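You operate a simulated robot arm through the tools that you are given. There is no shell and no other tool. Be economical: measure what you need, move in short steps, check, and stop when the job is done.

Carry out the task below with a simulated two-armed robot. There is one attempt and no reset: what you move stays moved.

TASK
Take the blue cloth from the top of the wide bench and lay it out flat on the top of the side table.

It is judged by the outcome, as a careful person would: the job done as asked, and still so three seconds after it is handed in. It fails if anything else is knocked over, pushed out of place, dropped, spilled or broken. Flat cloth is picked up by pressing the open fingertips on it (5 to 10 N) and closing them slowly along it; thin cloth reads only 2 to 8 mm in the jaws.

THE ROBOT
Two 7-joint arms with two-finger parallel grippers on one trunk, on a base that drives. Base frame: it is fixed to the floor where the robot stands at the start and does not move with it; the origin is under the middle of the robot, x ahead of it, y to its left, z up. Units: mm, degrees, N and s.
The left shoulder is at the start at [70, 163, 1070], the right one opposite. Places, roughly: top of the side table [1500, 2900, 900]. Payload 3.43 kg a hand.
Tool frame (each hand has its own): the origin (TCP) lies between the finger pads and is the grasp point; the fingertips stand 34 mm ahead of it; z points along the fingers, y is the line along which they close. Largest opening 128 mm; finger width 24, thickness 12; the body of the gripper, 48 by 130 mm, starts 96 mm behind the TCP.
Orientation is that of the tool frame in the base frame, as a unit quaternion [w, x, y, z]. With the fingers straight down and closing along the base's y, the tool's x points along the base's -x, its y along +y and its z along -z.

THE INTERFACE
- The arms move only by the tool drive_tool. It takes "left_motion", "right_motion" or both (then of equal length, played together; a hand with none holds still); each is a list of rows, each an object of numbers (a shift or turn left out is 0, a gripper value left out holds the last): "claw": the gripper command, from -1 (fully open) to 1 (shut), values between in proportion; "dx", "dy", "dz": the shift along the tool's x, y, z in m; "ax", "ay", "az": the turn, a rotation vector about the tool's x, y, z in degrees. In form: [{"claw": .., "dx": .., "dy": .., "dz": .., "ax": .., "ay": .., "az": ..}, ...]. A call has 1 to 10 rows; each row shifts and turns the commanded pose from where the row before left it, along the tool's axes as they then stand. Rows are played at 5 a second. More than 50 mm and 8.6 degrees between two rows, or a gripper value outside its range, and nothing of the call is played. Where a pose cannot be reached the arm comes as near as it can. A force on the tool above 40 N (or 10 N above the force at the start of the call, whichever is more), or a blocked arm, ends the call early, and 0.2 s more pass. The fingers move at their own pace (about 153 mm/s each) and stop on an object; they squeeze with about 24 N. The grip force told is the motor's: it shows also when the fingers shut on nothing. Time passes only in rows, and 0.2 s behind the last, so rows that do not move let the fingers close. The reply holds the time, the measured pose of the TCP, the force on the tool along the base axes, the opening and the grip force, in the units named above and with some noise.
- Cameras (640 x 400 px; columns grow to the right, rows downward): "scene" is now at [132.7, -11.9, 1296.9]; the picture's right is [-0.09, -1.00, 0.00], its down [-0.62, 0.06, -0.78] and it looks along [0.78, -0.07, -0.62] (base axes); focal length 248 px, centre (320, 200). "left" rides on the left gripper at [76, 11, -160] in its tool frame; the picture's right is [-0.15, 0.99, 0.00], its down [-0.88, -0.13, -0.46] and it looks along [-0.45, -0.07, 0.89] (tool axes); focal length 234 px, centre (320, 200). "right" rides on the right gripper at [76, -11, -160] in its tool frame; the picture's right is [0.15, 0.99, 0.00], its down [-0.88, 0.13, -0.46] and it looks along [-0.45, 0.07, 0.89] (tool axes); focal length 234 px, centre (320, 200). There is no depth. A picture from a camera that has moved, and an enlarged one, comes with that camera's place and axes in the base frame and with its lens. The place of the scene camera against the robot may be out by one fixed shift of up to 12 mm in any direction.
- snapshot(camera): a new picture of that camera. No time passes.
- slide_trunk(by): slides the trunk up (or, below 0, down) by that many mm; the arms and the scene camera ride with it, the base frame stays. It gives what a move gives, with no picture.
- drive_base(legs): drives the robot by 1 to 6 legs, each [ahead, left, turn to the left] in mm, mm and degrees, along the robot's own axes; the way and the turn of a leg run together, so that a leg with both is an arc; at most 1500 mm and 180 degrees a leg. The arms and the cameras ride along, it lands a little off, and it stops where it bumps. It gives what a move gives.
- head_to(pan, tilt): turns the head with the scene camera to pan (to the left, within 86 degrees either way) and tilt (down, from -29 to 69), counted from straight ahead of the robot. It gives what a move gives.
- close_up(camera, box): a new picture of the part [left, top, right, bottom] of that camera's present view, enlarged. No time passes.
- job_done(): hands the job in; it is judged then, once.

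Go step by step. Nothing tells you exact positions but the pictures and the camera data: compare them with the known pose of the tool, close in by small moves and look again before you grip or let go. The budget is 120 turns and 92 pictures, counting those below and the enlarged ones. Unless the task says otherwise, let go and move clear before handing in, and close with one line.

The tools are called after "Request:" as a command line: name --argument value ..., lists and objects as JSON in quotes. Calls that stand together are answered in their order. drive_tool: Moves the arms, as the interface text tells. Its arguments: {"type":"object","properties":{"left_motion":{"type":"array","items":{"type":"object","properties":{"claw":{"type":"number"},"dx":{"type":"number"},"dy":{"type":"number"},"dz":{"type":"number"},"ax":{"type":"number"},"ay":{"type":"number"},"az":{"type":"number"}}}},"right_motion":{"type":"array","items":{"type":"object","properties":{"claw":{"type":"number"},"dx":{"type":"number"},"dy":{"type":"number"},"dz":{"type":"number"},"ax":{"type":"number"},"ay":{"type":"number"},"az":{"type":"number"}}}}},"required":[]} The other tools are called the same way: slide_trunk (by) slides the trunk up or down; drive_base (legs) drives the base; head_to (pan, tilt) turns the head that bears the scene camera; snapshot (camera) takes a picture; close_up (camera, box) takes an enlarged picture of a part of a camera's view; job_done () hands the job in.

At the start:

```text
clock: 0.0
left_eef_pos: [601.9, 270.3, 1050.9]
left_orientation: [0.0, 0.0, 1.0, 0.0]
left_contact_force: [-0.2, 0.2, 0.4]
left_grip_width: 128.1
left_grip_force: 0.0
right_eef_pos: [601.5, -251.1, 1090.9]
right_orientation: [-0.001, 0.0, 1.0, 0.0]
right_contact_force: [1.0, 0.4, 0.1]
right_grip_width: 128.1
right_grip_force: 0.1
trunk travel left (down, up): [-550.0, 390.0]
robot x, y, heading: [-0.4, -2.4, -0.0]
head pan, tilt: [-5.3, 38.5]
```

scene: 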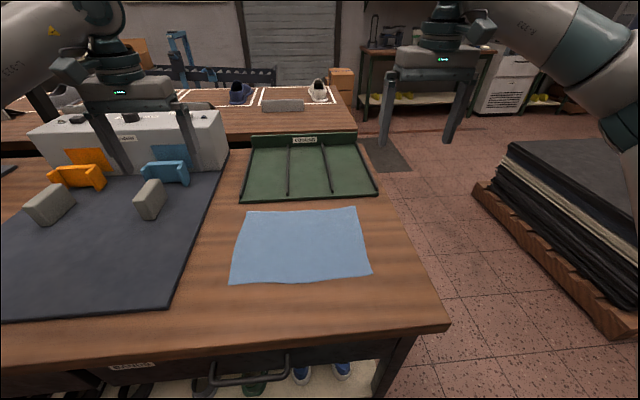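
right: 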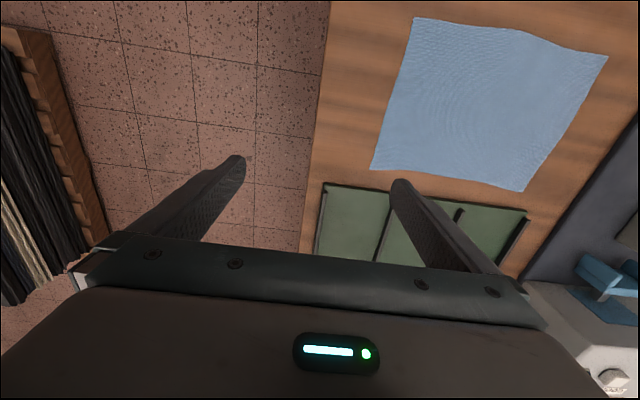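
left: 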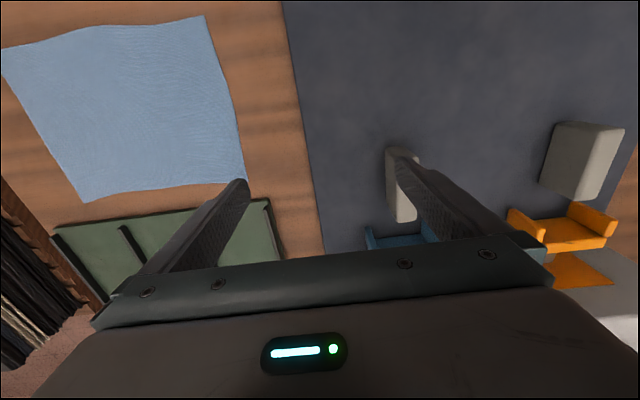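

The blue cloth lies on the bench at about x 465–728, y -170–165. I'll look left to find the side table and the way there before touching anything.

Request:
head_to --pan 60 --tilt 15

Request:
snapshot --camera "scene"

```text
clock: 1.4
left_eef_pos: [602.0, 271.8, 1053.1]
left_orientation: [0.0, 0.0, 1.0, 0.001]
left_contact_force: [0.5, -0.2, -0.9]
left_grip_width: 128.1
left_grip_force: 0.0
right_eef_pos: [601.8, -252.0, 1090.9]
right_orientation: [0.0, 0.001, 1.0, 0.0]
right_contact_force: [0.2, -1.1, 1.1]
right_grip_width: 128.3
right_grip_force: 0.1
trunk travel left (down, up): [-550.0, 390.0]
robot x, y, heading: [-0.6, 2.0, 0.1]
head pan, tilt: [60.0, 15.0]
```

```text
88 pictures are left
camera scene: at [93.8, 76.9, 1334.2], right [0.87, -0.5, 0.0], down [-0.13, -0.22, -0.97], along [0.48, 0.84, -0.26], focal length 248 px, centre (320, 200)
```

scene: 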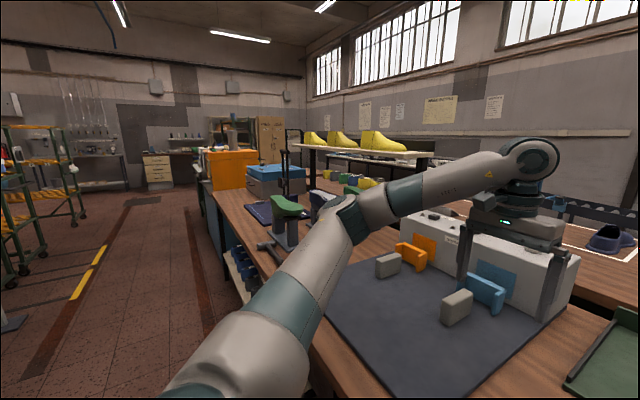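

The side table should project near pixel (305,170), behind the shelf clutter. I'll enlarge that area.

Request:
close_up --camera "scene" --box '[190, 100, 430, 250]'

Request:
head_to --pan 20 --tilt 10

Request:
snapshot --camera "scene"

Request:
head_to --pan -50 --tilt 15

Request:
snapshot --camera "scene"

```text
2.67 times, centred on (310, 175) of scene
camera zoom: at [93.8, 76.9, 1334.2], right [0.87, -0.5, 0.0], down [-0.13, -0.22, -0.97], along [0.48, 0.84, -0.26], focal length 661 px, centre (347, 267)
```

zoom: 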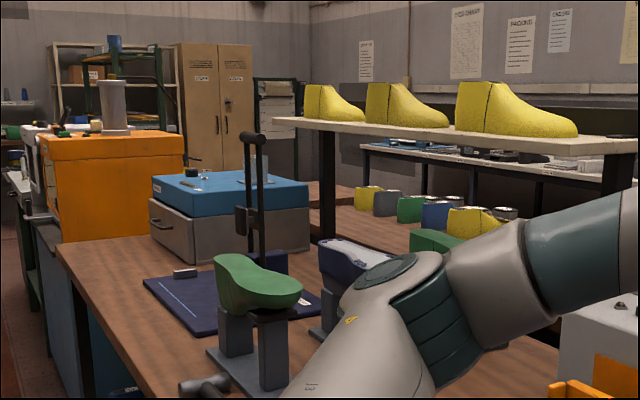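

```text
clock: 2.4
left_eef_pos: [601.1, 270.8, 1052.0]
left_orientation: [0.001, 0.0, 1.0, 0.0]
left_contact_force: [-0.6, 0.0, 0.1]
left_grip_width: 128.0
left_grip_force: 0.1
right_eef_pos: [601.3, -249.7, 1090.2]
right_orientation: [0.0, 0.001, 1.0, 0.0]
right_contact_force: [0.1, -0.4, -0.3]
right_grip_width: 128.1
right_grip_force: 0.1
trunk travel left (down, up): [-550.0, 390.0]
robot x, y, heading: [0.6, 0.2, -0.3]
head pan, tilt: [20.0, 10.0]
```

```text
86 pictures are left
camera scene: at [134.4, 27.9, 1342.3], right [0.34, -0.94, 0.0], down [-0.16, -0.06, -0.98], along [0.93, 0.34, -0.17], focal length 248 px, centre (320, 200)
```

scene: 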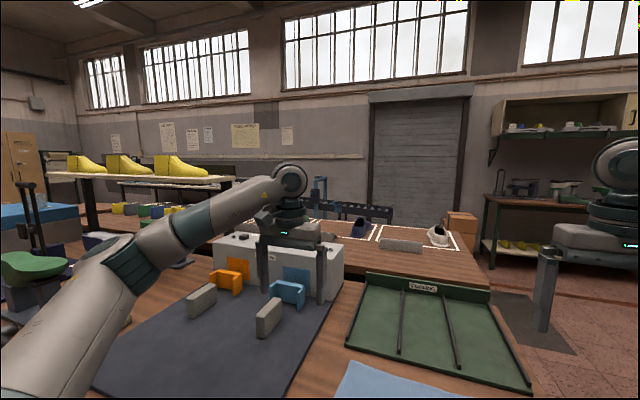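

```text
clock: 3.8
left_eef_pos: [602.1, 270.5, 1052.5]
left_orientation: [-0.001, 0.0, 1.0, 0.0]
left_contact_force: [0.6, 0.5, 0.6]
left_grip_width: 128.2
left_grip_force: 0.1
right_eef_pos: [602.6, -250.5, 1089.6]
right_orientation: [0.0, 0.001, 1.0, -0.001]
right_contact_force: [-0.1, 0.1, -0.1]
right_grip_width: 128.0
right_grip_force: 0.0
trunk travel left (down, up): [-550.0, 390.0]
robot x, y, heading: [0.1, 2.5, 0.0]
head pan, tilt: [-50.0, 15.0]
```

```text
85 pictures are left
camera scene: at [107.2, -75.5, 1334.2], right [-0.77, -0.64, 0.0], down [-0.17, 0.2, -0.97], along [0.62, -0.74, -0.26], focal length 248 px, centre (320, 200)
```

scene: 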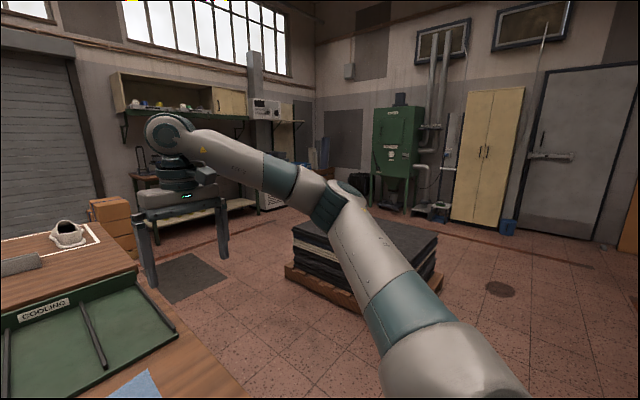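

The side table appears to be past the far end of the bench. First I'll grasp the cloth by its near corners: comparing the wrist and scene views puts the cloth surface nearer z≈847, near corners about (433, ±148). I'll bring both hands above those corners.

Request:
drive_tool --left_motion '[{"claw": 0.375, "dx": 0.0308, "dy": -0.0325, "dz": 0.0184}, {"dx": 0.0308, "dy": -0.0325, "dz": 0.0184}, {"dx": 0.0308, "dy": -0.0325, "dz": 0.0184}, {"dx": 0.0308, "dy": -0.0325, "dz": 0.0184}, {"dx": 0.0308, "dy": -0.0325, "dz": 0.0184}, {}]' --right_motion '[{"claw": 0.375, "dx": 0.0307, "dy": 0.0286, "dz": 0.026}, {"dx": 0.0307, "dy": 0.0286, "dz": 0.026}, {"dx": 0.0307, "dy": 0.0286, "dz": 0.026}, {"dx": 0.0307, "dy": 0.0286, "dz": 0.026}, {"dx": 0.0307, "dy": 0.0286, "dz": 0.026}, {}]'

Request:
head_to --pan 0 --tilt 50

Request:
snapshot --camera "scene"

Request:
snapshot --camera "right"

Request:
snapshot --camera "left"

```text
clock: 5.2
left_eef_pos: [446.3, 107.8, 960.2]
left_orientation: [0.001, 0.0, 1.0, 0.0]
left_contact_force: [0.7, -0.1, 0.5]
left_grip_width: 40.1
left_grip_force: 0.1
right_eef_pos: [445.0, -103.5, 960.4]
right_orientation: [0.0, 0.001, 1.0, 0.0]
right_contact_force: [-0.2, -0.5, -0.2]
right_grip_width: 40.2
right_grip_force: 0.0
trunk travel left (down, up): [-550.0, 390.0]
robot x, y, heading: [-2.4, 2.2, 0.1]
head pan, tilt: [-50.0, 15.0]
```

```text
clock: 6.4
left_eef_pos: [446.1, 107.1, 960.1]
left_orientation: [0.001, 0.0, 1.0, 0.0]
left_contact_force: [-0.3, 0.3, 0.7]
left_grip_width: 40.0
left_grip_force: 0.1
right_eef_pos: [446.0, -103.3, 958.9]
right_orientation: [0.0, 0.001, 1.0, 0.0]
right_contact_force: [0.8, 0.6, 0.3]
right_grip_width: 39.9
right_grip_force: 0.0
trunk travel left (down, up): [-550.0, 390.0]
robot x, y, heading: [0.9, -1.1, 0.1]
head pan, tilt: [0.0, 50.0]
```

```text
84 pictures are left
camera scene: at [124.1, -4.1, 1280.5], right [0.0, -1.0, 0.0], down [-0.77, 0.0, -0.64], along [0.64, 0.0, -0.77], focal length 248 px, centre (320, 200)
```

scene: 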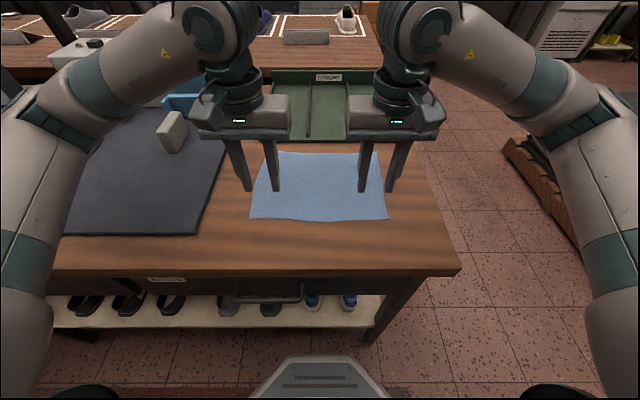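

```text
83 pictures are left
camera right: at [371.0, -114.1, 1119.1], right [-0.15, 0.99, 0.0], down [0.88, 0.13, 0.46], along [0.45, 0.07, -0.89], focal length 234 px, centre (320, 200)
```

right: 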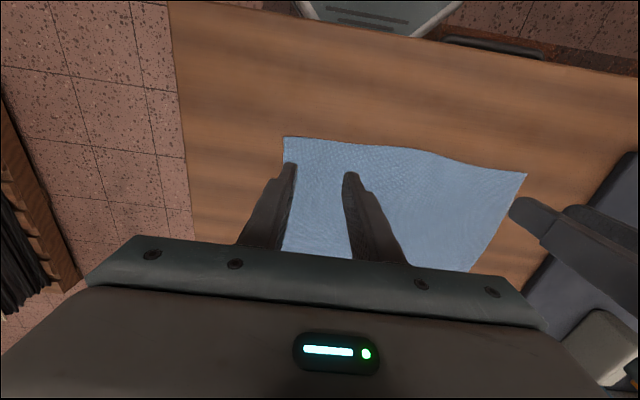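

```text
82 pictures are left
camera left: at [370.4, 118.4, 1120.8], right [0.15, 0.99, 0.0], down [0.88, -0.13, 0.46], along [0.45, -0.07, -0.89], focal length 234 px, centre (320, 200)
```

left: 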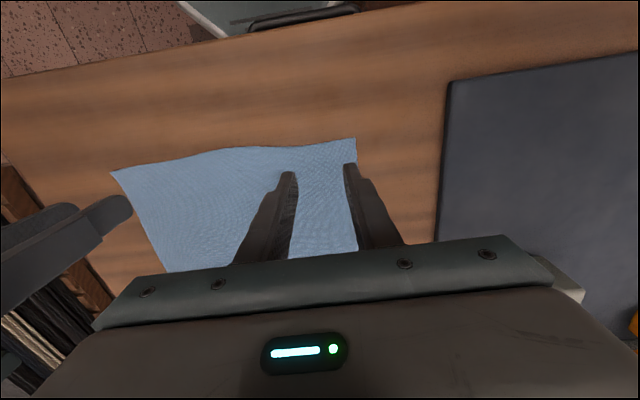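

Near corners confirmed at about (434, ±148), with the fingers just inside them. I'll shift 8 mm inward and descend to just above the surface.

Request:
drive_tool --left_motion '[{"dx": -0.008, "dz": 0.02}, {"dz": 0.02}, {"dz": 0.02}, {"dz": 0.008}, {}]' --right_motion '[{"dx": -0.008, "dz": 0.02}, {"dz": 0.02}, {"dz": 0.02}, {"dz": 0.008}, {}]'

Request:
snapshot --camera "right"

Request:
snapshot --camera "left"

```text
clock: 7.6
left_eef_pos: [454.6, 106.5, 893.5]
left_orientation: [-0.001, 0.0, 1.0, 0.001]
left_contact_force: [-0.2, 0.1, 0.2]
left_grip_width: 39.8
left_grip_force: 0.0
right_eef_pos: [456.0, -105.4, 889.5]
right_orientation: [0.0, 0.001, 1.0, 0.0]
right_contact_force: [-0.7, -0.2, -0.1]
right_grip_width: 39.9
right_grip_force: 0.1
trunk travel left (down, up): [-550.0, 390.0]
robot x, y, heading: [0.6, -2.4, -0.5]
head pan, tilt: [0.0, 50.0]
```

```text
81 pictures are left
camera right: at [381.2, -116.0, 1050.0], right [-0.14, 0.99, 0.0], down [0.88, 0.13, 0.46], along [0.45, 0.07, -0.89], focal length 234 px, centre (320, 200)
```

right: 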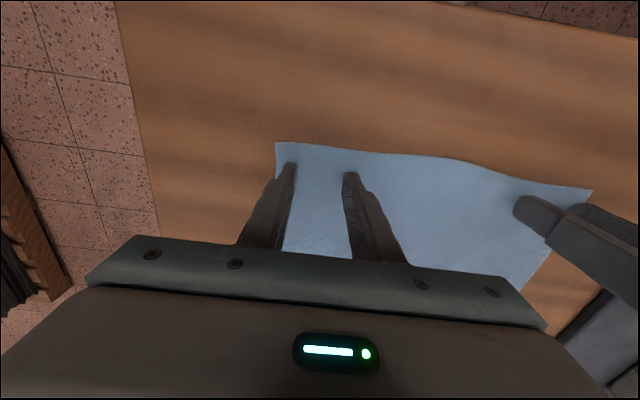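

```text
80 pictures are left
camera left: at [378.1, 117.7, 1053.3], right [0.15, 0.99, 0.0], down [0.88, -0.13, 0.46], along [0.45, -0.07, -0.89], focal length 234 px, centre (320, 200)
```

left: 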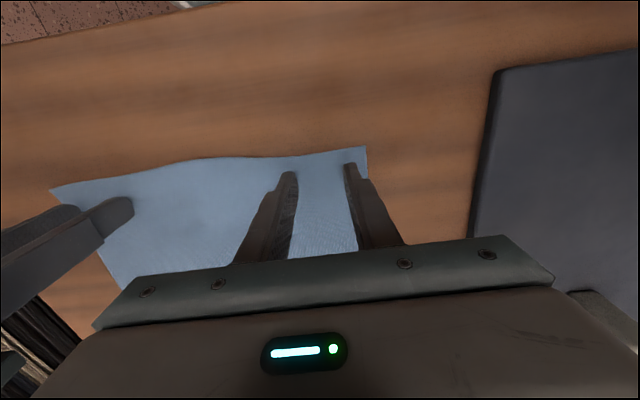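

Fingertips remain just inside both corners, a little above the cloth. Descending slowly to contact.

Request:
drive_tool --left_motion '[{"dz": 0.004}, {"dz": 0.004}, {}]' --right_motion '[{"dz": 0.004}, {"dz": 0.003}, {}]'

```text
clock: 8.4
left_eef_pos: [453.6, 108.4, 886.2]
left_orientation: [0.001, 0.0, 1.0, 0.0]
left_contact_force: [0.1, -0.8, 2.8]
left_grip_width: 39.6
left_grip_force: 0.0
right_eef_pos: [456.6, -106.1, 884.8]
right_orientation: [0.001, 0.001, 1.0, 0.001]
right_contact_force: [1.3, 0.6, 10.0]
right_grip_width: 39.7
right_grip_force: 0.1
trunk travel left (down, up): [-550.0, 390.0]
robot x, y, heading: [0.3, -2.6, -0.1]
head pan, tilt: [0.0, 50.0]
```

Contact: right 10 N, left 3 N. I'll press the left a little more, then close both slowly.

Request:
drive_tool --left_motion '[{"dz": 0.0025}, {"claw": 0.45}, {"claw": 0.53}, {"claw": 0.61}, {"claw": 0.69}, {"claw": 0.77}, {"claw": 0.85}, {"claw": 0.93}, {"claw": 1.0}, {}]' --right_motion '[{"dz": -0.0003}, {"claw": 0.45}, {"claw": 0.53}, {"claw": 0.61}, {"claw": 0.69}, {"claw": 0.77}, {"claw": 0.85}, {"claw": 0.93}, {"claw": 1.0}, {}]'

Request:
snapshot --camera "right"

Request:
snapshot --camera "left"

```text
clock: 9.3
left_eef_pos: [455.7, 107.6, 885.9]
left_orientation: [0.004, -0.001, 1.0, -0.002]
left_contact_force: [-3.1, -1.5, 17.0]
left_grip_width: 25.0
left_grip_force: 0.1
right_eef_pos: [454.2, -106.8, 884.9]
right_orientation: [0.001, 0.002, 1.0, 0.0]
right_contact_force: [-0.5, -0.2, 4.6]
right_grip_width: 25.0
right_grip_force: 0.1
trunk travel left (down, up): [-550.0, 390.0]
robot x, y, heading: [-2.4, -1.6, -0.2]
head pan, tilt: [0.0, 50.0]
stopped in row 4 (left hand): the force on the tool passed its limit (the readings are from after the stop); the commanded pose is now the measured one
```

```text
79 pictures are left
camera right: at [379.6, -117.9, 1044.9], right [-0.14, 0.99, 0.0], down [0.88, 0.13, 0.46], along [0.45, 0.07, -0.89], focal length 234 px, centre (320, 200)
```

right: 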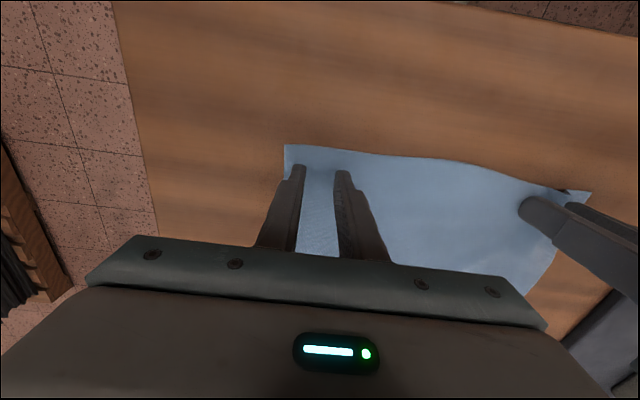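

```text
78 pictures are left
camera left: at [376.9, 117.7, 1044.7], right [0.15, 0.99, 0.0], down [0.88, -0.13, 0.46], along [0.46, -0.07, -0.89], focal length 234 px, centre (320, 200)
```

left: 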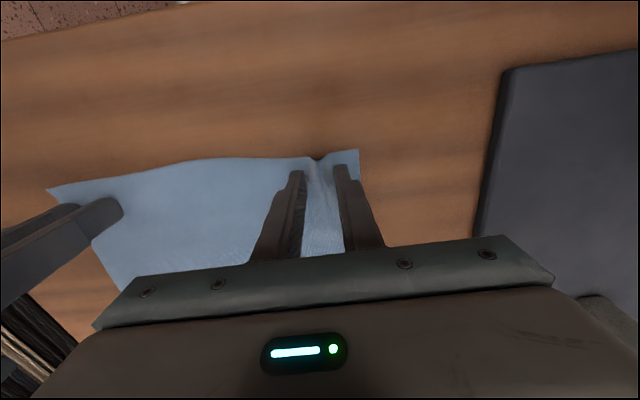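

A ridge is rising in the left jaws; the left hand pressed too hard. I'll ease the left 1.2 mm, press the right slightly more and continue closing.

Request:
drive_tool --left_motion '[{"dz": -0.0012, "claw": 0.61}, {"claw": 0.64}, {"claw": 0.69}, {"claw": 0.74}, {"claw": 0.79}, {"claw": 0.84}, {"claw": 0.89}, {"claw": 0.94}, {"claw": 1.0}, {}]' --right_motion '[{"dz": 0.0012, "claw": 0.61}, {"claw": 0.64}, {"claw": 0.69}, {"claw": 0.74}, {"claw": 0.79}, {"claw": 0.84}, {"claw": 0.89}, {"claw": 0.94}, {"claw": 1.0}, {}]'

Request:
snapshot --camera "right"

Request:
snapshot --camera "left"

```text
clock: 10.9
left_eef_pos: [453.8, 105.0, 884.9]
left_orientation: [0.002, 0.0, 1.0, -0.002]
left_contact_force: [-0.2, -6.5, 4.0]
left_grip_width: 7.1
left_grip_force: 23.7
right_eef_pos: [455.5, -106.6, 885.2]
right_orientation: [0.002, 0.0, 1.0, 0.002]
right_contact_force: [-2.5, 7.4, 13.9]
right_grip_width: 1.8
right_grip_force: 23.9
trunk travel left (down, up): [-550.0, 390.0]
robot x, y, heading: [2.3, 0.6, -0.2]
head pan, tilt: [0.0, 50.0]
stopped in row 8 (right hand): the force on the tool passed its limit (the readings are from after the stop); the commanded pose is now the measured one
```

```text
77 pictures are left
camera right: at [380.1, -117.8, 1044.5], right [-0.15, 0.99, 0.0], down [0.88, 0.13, 0.46], along [0.46, 0.07, -0.89], focal length 234 px, centre (320, 200)
```

right: 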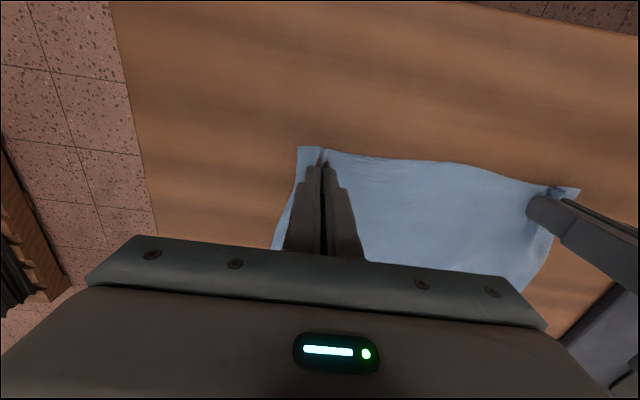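

```text
76 pictures are left
camera left: at [376.6, 116.9, 1044.9], right [0.15, 0.99, 0.0], down [0.88, -0.13, 0.46], along [0.46, -0.07, -0.89], focal length 234 px, centre (320, 200)
```

left: 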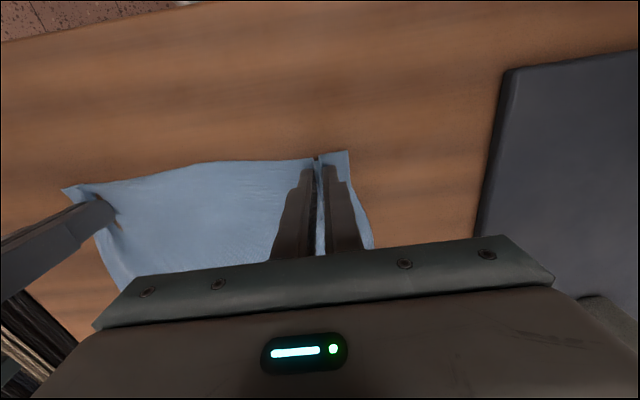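

Both jaws hold a pinch of cloth. I'll close fully and lift 60 mm to test the hold.

Request:
drive_tool --left_motion '[{"claw": 1.0}, {}, {"dz": -0.01}, {"dz": -0.015}, {"dz": -0.015}, {"dz": -0.02}, {}]' --right_motion '[{"claw": 1.0}, {}, {"dz": -0.01}, {"dz": -0.015}, {"dz": -0.015}, {"dz": -0.02}, {}]'

Request:
snapshot --camera "scene"

```text
clock: 12.5
left_eef_pos: [455.3, 107.4, 942.4]
left_orientation: [0.002, 0.0, 1.0, -0.001]
left_contact_force: [0.1, -14.1, -1.5]
left_grip_width: 7.5
left_grip_force: 24.1
right_eef_pos: [457.4, -106.9, 944.3]
right_orientation: [0.0, 0.001, 1.0, 0.0]
right_contact_force: [0.0, 13.9, -0.6]
right_grip_width: 1.8
right_grip_force: 24.4
trunk travel left (down, up): [-550.0, 390.0]
robot x, y, heading: [0.3, -0.7, -0.0]
head pan, tilt: [0.0, 50.0]
```

```text
75 pictures are left
camera scene: at [124.7, -4.1, 1280.4], right [0.0, -1.0, 0.0], down [-0.77, 0.0, -0.64], along [0.64, 0.0, -0.77], focal length 248 px, centre (320, 200)
```

scene: 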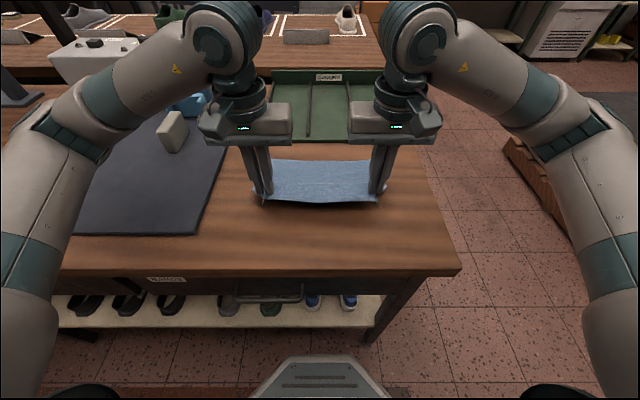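

Both hold, with a 14 N tension between hands. I'll relax inward by 8 mm each and lift clear.

Request:
drive_tool --left_motion '[{"dy": -0.004}, {"dy": -0.004}, {"dz": -0.03}, {"dz": -0.03}, {"dz": -0.03}, {"dz": -0.03}, {"dz": -0.03}, {"dz": -0.03}, {"dz": -0.03}, {}]' --right_motion '[{"dy": 0.004}, {"dy": 0.004}, {"dz": -0.03}, {"dz": -0.03}, {"dz": -0.03}, {"dz": -0.03}, {"dz": -0.03}, {"dz": -0.03}, {"dz": -0.03}, {}]'

Request:
snapshot --camera "scene"

Request:
snapshot --camera "right"

```text
clock: 14.7
left_eef_pos: [454.5, 100.1, 1155.2]
left_orientation: [0.001, 0.0, 1.0, -0.002]
left_contact_force: [0.5, -0.1, 0.3]
left_grip_width: 6.3
left_grip_force: 23.8
right_eef_pos: [459.4, -100.5, 1152.2]
right_orientation: [0.0, 0.002, 1.0, 0.0]
right_contact_force: [0.2, 0.3, -0.1]
right_grip_width: 2.0
right_grip_force: 24.2
trunk travel left (down, up): [-550.0, 390.0]
robot x, y, heading: [-2.2, 0.9, -0.1]
head pan, tilt: [0.0, 50.0]
```

```text
74 pictures are left
camera scene: at [125.2, -4.2, 1280.3], right [0.0, -1.0, 0.0], down [-0.77, 0.0, -0.64], along [0.64, 0.0, -0.77], focal length 248 px, centre (320, 200)
```

scene: 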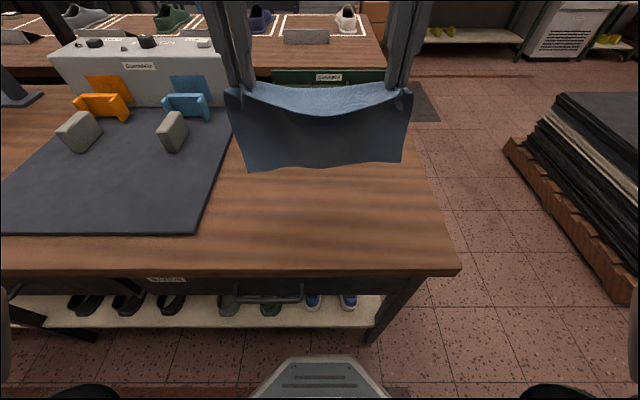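

```text
73 pictures are left
camera right: at [384.0, -111.1, 1312.1], right [-0.14, 0.99, 0.0], down [0.88, 0.13, 0.46], along [0.45, 0.07, -0.89], focal length 234 px, centre (320, 200)
```

right: 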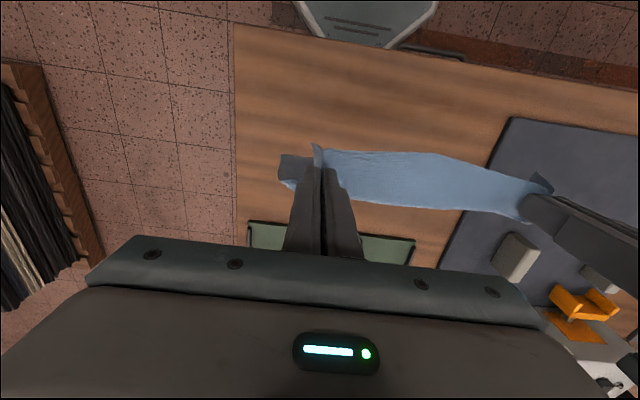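

The cloth hangs cleanly between both hands. I'll back away from the bench, turn left to face along the aisle, and look ahead.

Request:
drive_base --legs '[[-500, 0, 0], [0, 0, 90]]'

Request:
head_to --pan -20 --tilt 15

Request:
snapshot --camera "scene"

```text
clock: 21.4
left_eef_pos: [-592.9, 454.0, 1155.9]
left_orientation: [0.003, -0.704, 0.71, -0.001]
left_contact_force: [0.3, -0.2, -0.1]
left_grip_width: 2.2
left_grip_force: 23.5
right_eef_pos: [-391.4, 456.8, 1152.0]
right_orientation: [0.0, -0.704, 0.71, 0.001]
right_contact_force: [0.7, -0.5, 0.0]
right_grip_width: 2.1
right_grip_force: 24.1
trunk travel left (down, up): [-550.0, 390.0]
robot x, y, heading: [-488.0, 0.8, 89.7]
head pan, tilt: [0.0, 50.0]
```

```text
clock: 22.4
left_eef_pos: [-590.9, 453.3, 1155.3]
left_orientation: [0.002, -0.704, 0.71, 0.0]
left_contact_force: [-0.3, -0.7, -0.1]
left_grip_width: 2.5
left_grip_force: 24.1
right_eef_pos: [-391.5, 457.3, 1153.1]
right_orientation: [0.0, -0.704, 0.711, 0.0]
right_contact_force: [-0.5, 0.6, -0.7]
right_grip_width: 1.8
right_grip_force: 24.9
trunk travel left (down, up): [-550.0, 390.0]
robot x, y, heading: [-498.7, 1.0, 89.5]
head pan, tilt: [-20.0, 15.0]
```

```text
72 pictures are left
camera scene: at [-464.4, 133.5, 1334.1], right [0.94, -0.35, 0.0], down [-0.09, -0.24, -0.97], along [0.34, 0.91, -0.26], focal length 248 px, centre (320, 200)
```

scene: 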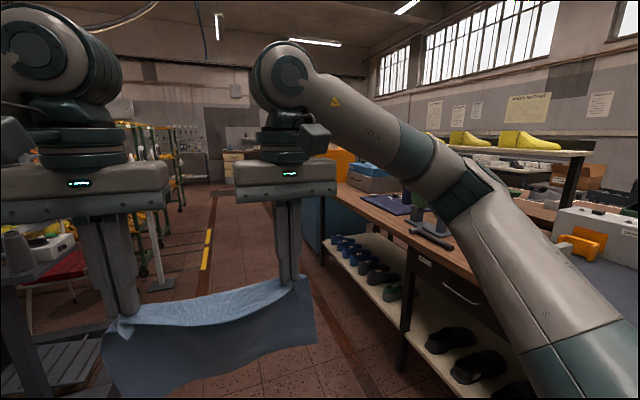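

The aisle ahead is clear between the bench (x>320) and the left-hand furniture (x<-1050). I'll drive 1400 mm forward and look again.

Request:
drive_base --legs '[[1400, -80, 0]]'

Request:
head_to --pan -40 --tilt 15

Request:
snapshot --camera "scene"

```text
clock: 29.3
left_eef_pos: [-482.7, 1830.1, 1155.1]
left_orientation: [0.003, -0.698, 0.716, 0.0]
left_contact_force: [0.5, -0.2, 0.7]
left_grip_width: 2.4
left_grip_force: 23.6
right_eef_pos: [-281.6, 1828.3, 1153.2]
right_orientation: [0.0, -0.698, 0.716, 0.001]
right_contact_force: [0.5, -0.1, -0.8]
right_grip_width: 2.1
right_grip_force: 24.0
trunk travel left (down, up): [-550.0, 390.0]
robot x, y, heading: [-394.9, 1375.2, 88.7]
head pan, tilt: [-20.0, 15.0]
```

```text
clock: 30.1
left_eef_pos: [-481.6, 1828.5, 1155.5]
left_orientation: [0.003, -0.698, 0.716, -0.001]
left_contact_force: [-0.4, 0.8, 0.1]
left_grip_width: 2.2
left_grip_force: 23.7
right_eef_pos: [-281.4, 1828.4, 1152.6]
right_orientation: [-0.001, -0.698, 0.716, 0.001]
right_contact_force: [-0.1, 0.2, -0.8]
right_grip_width: 1.8
right_grip_force: 23.9
trunk travel left (down, up): [-550.0, 390.0]
robot x, y, heading: [-389.6, 1375.0, 88.4]
head pan, tilt: [-40.0, 15.0]
```

```text
71 pictures are left
camera scene: at [-333.0, 1489.4, 1334.2], right [0.75, -0.66, 0.0], down [-0.17, -0.19, -0.97], along [0.64, 0.72, -0.26], focal length 248 px, centre (320, 200)
```

scene: 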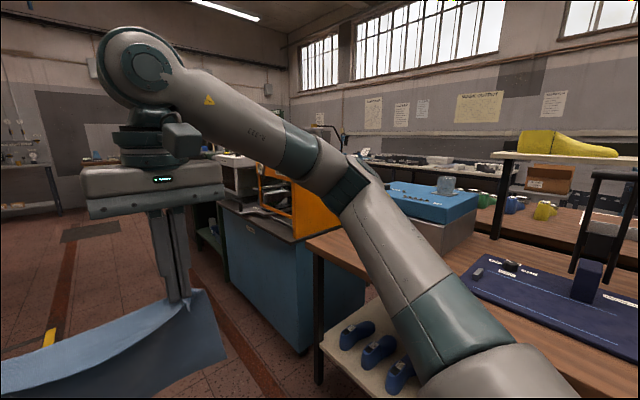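

The side table should be behind the blue cabinet and box row. I'll drive further past the cabinet to see it from the other side.

Request:
drive_base --legs '[[1500, 0, 1]]'

Request:
head_to --pan -60 --tilt 15

Request:
snapshot --camera "scene"

```text
clock: 37.7
left_eef_pos: [-512.9, 3359.4, 1153.9]
left_orientation: [-0.002, 0.718, -0.696, -0.001]
left_contact_force: [-0.3, -0.9, 0.4]
left_grip_width: 2.1
left_grip_force: 24.8
right_eef_pos: [-311.9, 3369.7, 1153.8]
right_orientation: [0.001, 0.718, -0.696, -0.002]
right_contact_force: [-0.3, 0.0, -0.9]
right_grip_width: 1.7
right_grip_force: 24.0
trunk travel left (down, up): [-550.0, 390.0]
robot x, y, heading: [-397.8, 2908.9, 91.8]
head pan, tilt: [-40.0, 15.0]
```

```text
clock: 38.6
left_eef_pos: [-512.9, 3359.2, 1155.7]
left_orientation: [-0.002, 0.718, -0.696, 0.0]
left_contact_force: [0.5, 0.4, -0.5]
left_grip_width: 2.1
left_grip_force: 24.0
right_eef_pos: [-312.9, 3370.3, 1151.8]
right_orientation: [-0.001, 0.718, -0.697, -0.001]
right_contact_force: [1.2, 0.1, -0.3]
right_grip_width: 2.0
right_grip_force: 23.9
trunk travel left (down, up): [-550.0, 390.0]
robot x, y, heading: [-394.2, 2908.0, 91.9]
head pan, tilt: [-60.0, 15.0]
```

```text
70 pictures are left
camera scene: at [-322.9, 3004.4, 1334.2], right [0.53, -0.85, 0.0], down [-0.22, -0.14, -0.97], along [0.82, 0.51, -0.26], focal length 248 px, centre (320, 200)
```

scene: 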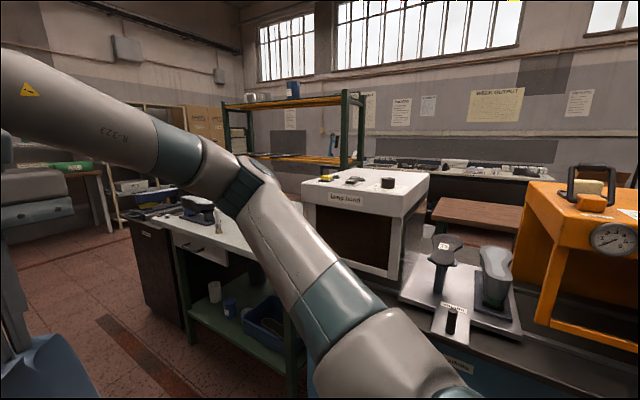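

The brown side table top shows at (480,213), as predicted, behind the cabinet row. I'll go on past the row end to find a passage to it.

Request:
close_up --camera "scene" --box '[380, 140, 640, 300]'

Request:
drive_base --legs '[[1000, 0, -2]]'

Request:
head_to --pan -75 --tilt 20

Request:
snapshot --camera "scene"

```text
2.46 times, centred on (510, 220) of scene
camera zoom: at [-322.9, 3004.4, 1334.2], right [0.53, -0.85, 0.0], down [-0.22, -0.14, -0.97], along [0.82, 0.51, -0.26], focal length 610 px, centre (-148, 151)
```

zoom: 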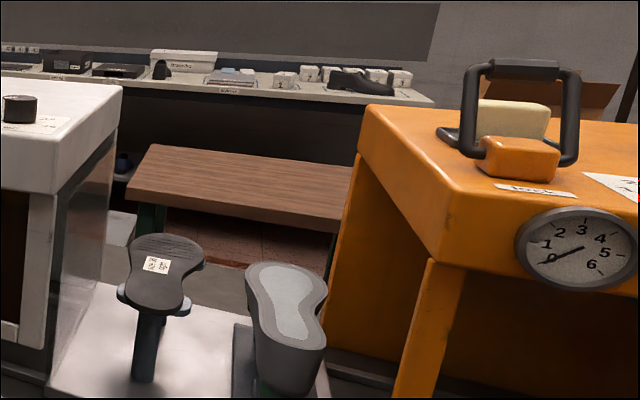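

```text
clock: 43.8
left_eef_pos: [-509.7, 4366.5, 1155.9]
left_orientation: [0.002, -0.706, 0.708, 0.0]
left_contact_force: [-0.7, 0.1, -0.4]
left_grip_width: 2.0
left_grip_force: 23.4
right_eef_pos: [-308.5, 4369.8, 1152.9]
right_orientation: [0.0, -0.705, 0.709, 0.001]
right_contact_force: [-0.5, 0.2, 0.0]
right_grip_width: 1.9
right_grip_force: 23.8
trunk travel left (down, up): [-550.0, 390.0]
robot x, y, heading: [-411.6, 3914.9, 90.1]
head pan, tilt: [-60.0, 15.0]
```

```text
clock: 44.5
left_eef_pos: [-510.5, 4366.4, 1156.3]
left_orientation: [0.002, -0.705, 0.709, 0.0]
left_contact_force: [-0.6, 0.9, -1.0]
left_grip_width: 2.0
left_grip_force: 23.8
right_eef_pos: [-309.3, 4368.6, 1153.3]
right_orientation: [0.0, -0.706, 0.709, 0.002]
right_contact_force: [-0.1, 0.0, 0.3]
right_grip_width: 1.7
right_grip_force: 24.2
trunk travel left (down, up): [-550.0, 390.0]
robot x, y, heading: [-408.1, 3913.7, 89.9]
head pan, tilt: [-75.0, 20.0]
```

```text
68 pictures are left
camera scene: at [-324.1, 3982.0, 1326.1], right [0.26, -0.97, 0.0], down [-0.33, -0.09, -0.94], along [0.91, 0.24, -0.34], focal length 248 px, centre (320, 200)
```

scene: 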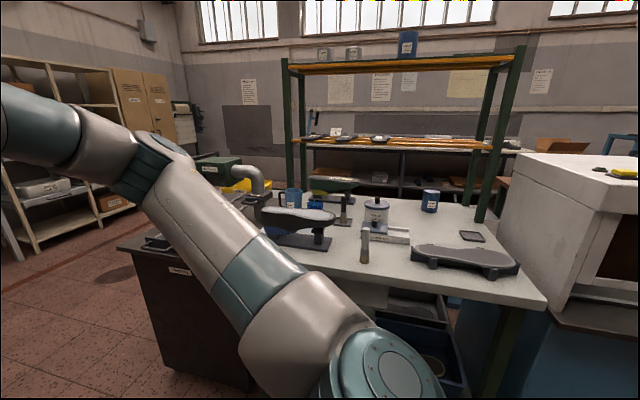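

The row ends around y≈5000, with open floor beyond. I'll drive past the row end, turn right and look for the passage behind it.

Request:
drive_base --legs '[[1500, 0, 0], [350, 0, 0], [0, 0, -90]]'

Request:
head_to --pan -45 --tilt 18

Request:
snapshot --camera "scene"

Request:
head_to --pan 0 --tilt 18

Request:
snapshot --camera "scene"

```text
clock: 57.5
left_eef_pos: [128.3, 5809.0, 1155.6]
left_orientation: [0.002, 0.032, 0.999, -0.003]
left_contact_force: [-0.7, -0.9, 0.3]
left_grip_width: 1.8
left_grip_force: 23.9
right_eef_pos: [118.5, 5608.5, 1152.3]
right_orientation: [0.001, 0.033, 0.999, 0.001]
right_contact_force: [0.2, -0.9, 0.4]
right_grip_width: 1.6
right_grip_force: 23.8
trunk travel left (down, up): [-550.0, 390.0]
robot x, y, heading: [-329.1, 5737.9, -3.7]
head pan, tilt: [-75.0, 20.0]
```

```text
clock: 58.5
left_eef_pos: [128.3, 5809.4, 1154.3]
left_orientation: [0.001, 0.032, 0.999, -0.002]
left_contact_force: [-0.8, 0.3, 0.3]
left_grip_width: 2.1
left_grip_force: 24.3
right_eef_pos: [119.1, 5608.0, 1153.2]
right_orientation: [0.001, 0.032, 0.999, 0.001]
right_contact_force: [-0.2, -0.2, -0.3]
right_grip_width: 1.8
right_grip_force: 24.5
trunk travel left (down, up): [-550.0, 390.0]
robot x, y, heading: [-333.0, 5734.1, -3.8]
head pan, tilt: [-45.0, 18.0]
```

```text
67 pictures are left
camera scene: at [-223.0, 5659.7, 1329.3], right [-0.75, -0.66, 0.0], down [-0.2, 0.23, -0.95], along [0.63, -0.71, -0.31], focal length 248 px, centre (320, 200)
```

scene: 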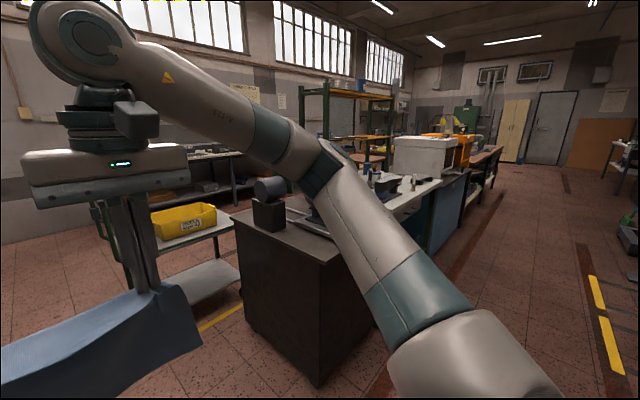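

```text
clock: 59.6
left_eef_pos: [127.6, 5809.9, 1155.7]
left_orientation: [0.002, 0.031, 1.0, -0.002]
left_contact_force: [-0.3, -0.2, 1.1]
left_grip_width: 2.3
left_grip_force: 23.6
right_eef_pos: [119.1, 5608.6, 1152.5]
right_orientation: [0.0, 0.032, 0.999, 0.001]
right_contact_force: [-0.6, 0.7, -0.5]
right_grip_width: 2.0
right_grip_force: 24.1
trunk travel left (down, up): [-550.0, 390.0]
robot x, y, heading: [-332.6, 5737.5, -3.6]
head pan, tilt: [0.0, 18.0]
```

```text
66 pictures are left
camera scene: at [-191.5, 5723.9, 1329.3], right [-0.06, -1.0, 0.0], down [-0.31, 0.02, -0.95], along [0.95, -0.06, -0.31], focal length 248 px, centre (320, 200)
```

scene: 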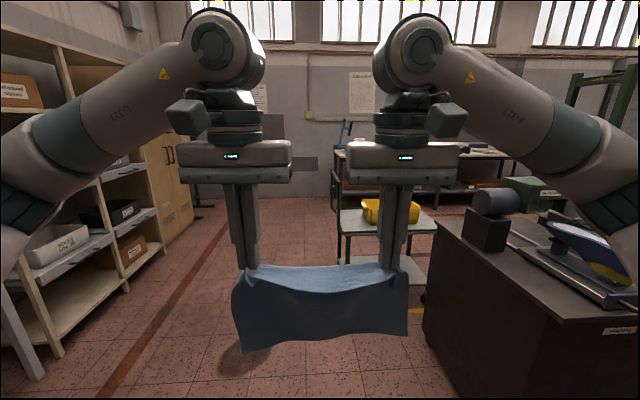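

A trolley with a yellow tray stands at about x 1250–1650, y 4900–5400 in the passage. I'll drive forward with a small leftward offset and look along the passage.

Request:
drive_base --legs '[[1200, 350, 4]]'

Request:
head_to --pan -60 --tilt 18

Request:
snapshot --camera "scene"

Request:
head_to --pan -15 --tilt 18

Request:
snapshot --camera "scene"

```text
clock: 65.8
left_eef_pos: [1305.8, 6141.0, 1154.2]
left_orientation: [0.002, 0.002, 1.0, -0.002]
left_contact_force: [-0.4, 0.0, 0.8]
left_grip_width: 2.1
left_grip_force: 23.6
right_eef_pos: [1308.3, 5940.6, 1151.6]
right_orientation: [0.001, 0.003, 1.0, 0.001]
right_contact_force: [0.0, 0.4, 0.2]
right_grip_width: 2.2
right_grip_force: 23.9
trunk travel left (down, up): [-550.0, 390.0]
robot x, y, heading: [850.2, 6041.9, -0.4]
head pan, tilt: [0.0, 18.0]
```

```text
clock: 67.1
left_eef_pos: [1304.7, 6141.4, 1155.5]
left_orientation: [0.002, 0.002, 1.0, -0.002]
left_contact_force: [-0.8, 0.3, 0.3]
left_grip_width: 1.9
left_grip_force: 24.1
right_eef_pos: [1308.2, 5941.1, 1152.3]
right_orientation: [0.0, 0.003, 1.0, 0.001]
right_contact_force: [0.5, 0.0, 0.0]
right_grip_width: 1.9
right_grip_force: 23.4
trunk travel left (down, up): [-550.0, 390.0]
robot x, y, heading: [853.3, 6040.5, -0.3]
head pan, tilt: [-60.0, 18.0]
```

```text
65 pictures are left
camera scene: at [944.7, 5957.9, 1329.3], right [-0.87, -0.5, 0.0], down [-0.15, 0.27, -0.95], along [0.47, -0.83, -0.31], focal length 248 px, centre (320, 200)
```

scene: 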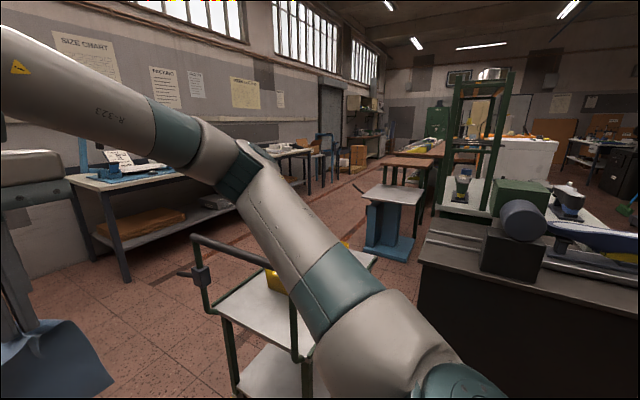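

```text
clock: 68.2
left_eef_pos: [1306.8, 6140.3, 1155.5]
left_orientation: [0.002, 0.003, 1.0, -0.002]
left_contact_force: [-0.6, 0.0, -0.2]
left_grip_width: 2.3
left_grip_force: 24.3
right_eef_pos: [1308.9, 5939.8, 1153.2]
right_orientation: [0.0, 0.004, 1.0, 0.001]
right_contact_force: [0.8, -0.1, -0.3]
right_grip_width: 2.0
right_grip_force: 23.9
trunk travel left (down, up): [-550.0, 390.0]
robot x, y, heading: [852.7, 6045.4, -0.2]
head pan, tilt: [-15.0, 18.0]
```

```text
64 pictures are left
camera scene: at [988.5, 6014.1, 1329.3], right [-0.27, -0.96, 0.0], down [-0.3, 0.08, -0.95], along [0.92, -0.25, -0.31], focal length 248 px, centre (320, 200)
```

scene: 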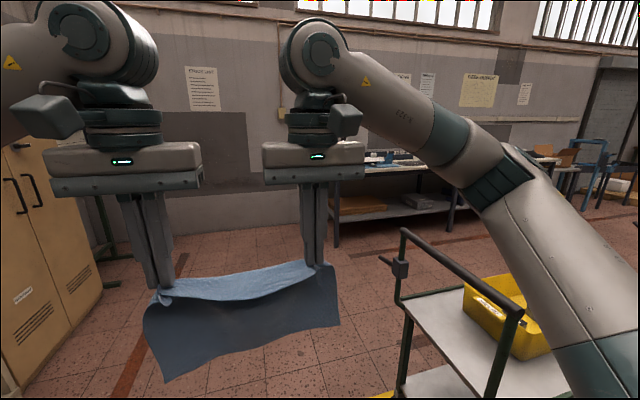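

The corridor behind the row is wide (x≈1750–3200), with the trolley at x 1300–1740. I'll drive to x≈2400, turn right, and look down the corridor.

Request:
drive_base --legs '[[1500, 0, 0], [0, 0, -90]]'

Request:
head_to --pan 15 --tilt 18

Request:
snapshot --camera "scene"

Request:
head_to --pan -35 --tilt 18

Request:
snapshot --camera "scene"

```text
clock: 79.5
left_eef_pos: [2465.1, 5573.8, 1155.2]
left_orientation: [0.0, 0.711, 0.703, -0.002]
left_contact_force: [0.5, -0.4, 0.4]
left_grip_width: 2.2
left_grip_force: 23.5
right_eef_pos: [2264.3, 5571.2, 1152.6]
right_orientation: [0.001, 0.712, 0.702, 0.0]
right_contact_force: [-0.3, 0.0, 0.8]
right_grip_width: 1.6
right_grip_force: 24.1
trunk travel left (down, up): [-550.0, 390.0]
robot x, y, heading: [2370.2, 6027.9, -90.6]
head pan, tilt: [-15.0, 18.0]
```

```text
clock: 80.5
left_eef_pos: [2464.3, 5573.5, 1154.8]
left_orientation: [0.0, 0.712, 0.703, -0.003]
left_contact_force: [-0.3, 0.1, -0.7]
left_grip_width: 2.0
left_grip_force: 24.2
right_eef_pos: [2263.5, 5570.9, 1152.2]
right_orientation: [0.001, 0.712, 0.702, 0.0]
right_contact_force: [0.0, 0.9, -0.4]
right_grip_width: 1.6
right_grip_force: 23.7
trunk travel left (down, up): [-550.0, 390.0]
robot x, y, heading: [2369.9, 6030.1, -90.7]
head pan, tilt: [15.0, 18.0]
```

```text
63 pictures are left
camera scene: at [2388.4, 5883.0, 1329.3], right [-0.97, -0.25, 0.0], down [-0.08, 0.3, -0.95], along [0.23, -0.92, -0.31], focal length 248 px, centre (320, 200)
```

scene: 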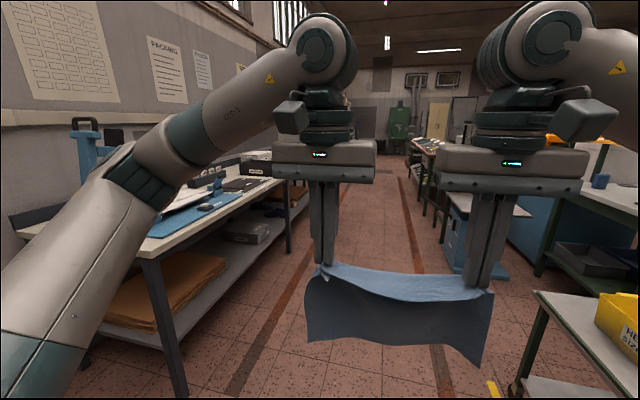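

```text
clock: 81.7
left_eef_pos: [2464.1, 5572.9, 1155.5]
left_orientation: [0.0, 0.712, 0.703, -0.003]
left_contact_force: [-0.2, 0.6, 1.0]
left_grip_width: 1.7
left_grip_force: 23.8
right_eef_pos: [2264.2, 5570.6, 1152.0]
right_orientation: [0.002, 0.713, 0.701, 0.0]
right_contact_force: [0.1, 0.2, -0.8]
right_grip_width: 1.8
right_grip_force: 24.6
trunk travel left (down, up): [-550.0, 390.0]
robot x, y, heading: [2365.6, 6026.9, -90.8]
head pan, tilt: [-35.0, 18.0]
```

```text
62 pictures are left
camera scene: at [2311.0, 5897.7, 1329.3], right [-0.81, 0.58, 0.0], down [0.18, 0.25, -0.95], along [-0.55, -0.77, -0.31], focal length 248 px, centre (320, 200)
```

scene: 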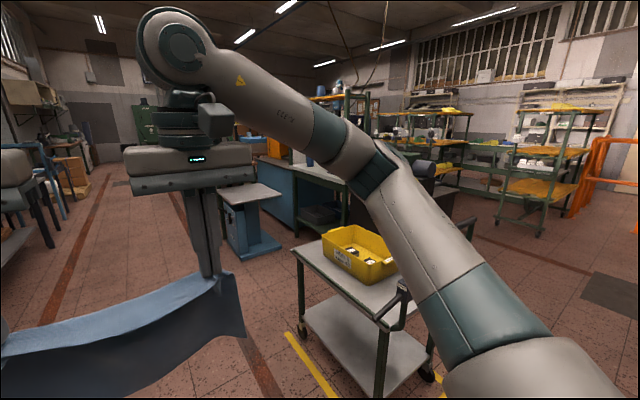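

The corridor is clear along x≈2400. I'll drive down it most of the way to the side table and look.

Request:
drive_base --legs '[[1500, 60, 0.8], [1200, 20, 0]]'

Request:
head_to --pan -65 --tilt 25

Request:
snapshot --camera "scene"

Request:
head_to --pan -10 --tilt 20

Request:
snapshot --camera "scene"

```text
refused: leg 1 is longer than a leg can be; nothing moved
```

```text
clock: 82.6
left_eef_pos: [2465.4, 5573.0, 1155.6]
left_orientation: [-0.001, 0.711, 0.703, -0.002]
left_contact_force: [0.5, 0.1, -0.3]
left_grip_width: 2.0
left_grip_force: 23.4
right_eef_pos: [2263.3, 5570.8, 1153.6]
right_orientation: [0.002, 0.712, 0.702, 0.0]
right_contact_force: [-0.4, -0.8, 0.8]
right_grip_width: 1.4
right_grip_force: 24.1
trunk travel left (down, up): [-550.0, 390.0]
robot x, y, heading: [2368.1, 6029.5, -90.8]
head pan, tilt: [-65.0, 25.0]
```

```text
61 pictures are left
camera scene: at [2281.5, 5935.5, 1318.0], right [-0.41, 0.91, 0.0], down [0.38, 0.17, -0.91], along [-0.83, -0.37, -0.42], focal length 248 px, centre (320, 200)
```

scene: 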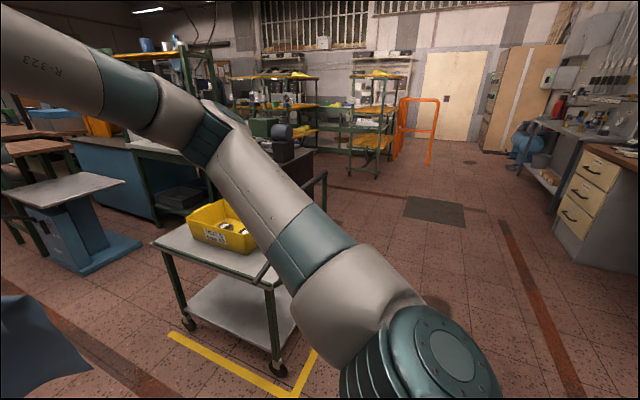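

```text
clock: 83.9
left_eef_pos: [2465.8, 5572.7, 1156.0]
left_orientation: [0.0, 0.711, 0.703, -0.003]
left_contact_force: [-0.2, -0.1, -0.7]
left_grip_width: 2.1
left_grip_force: 24.1
right_eef_pos: [2264.1, 5571.6, 1153.5]
right_orientation: [0.001, 0.712, 0.702, -0.001]
right_contact_force: [0.2, -0.4, 0.2]
right_grip_width: 1.5
right_grip_force: 24.5
trunk travel left (down, up): [-550.0, 390.0]
robot x, y, heading: [2368.9, 6026.8, -90.8]
head pan, tilt: [-10.0, 20.0]
```

```text
60 pictures are left
camera scene: at [2348.0, 5882.0, 1326.0], right [-0.98, 0.19, 0.0], down [0.06, 0.34, -0.94], along [-0.18, -0.92, -0.34], focal length 248 px, centre (320, 200)
```

scene: 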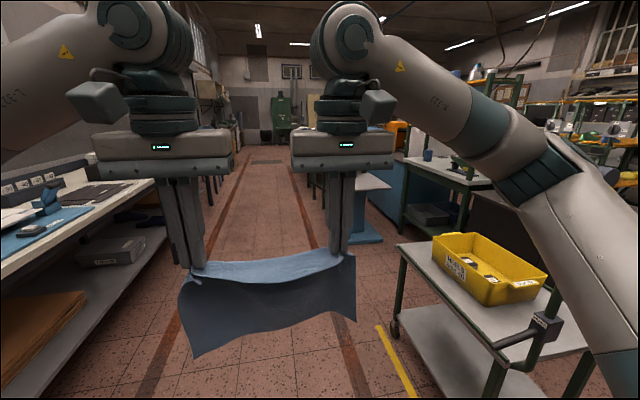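

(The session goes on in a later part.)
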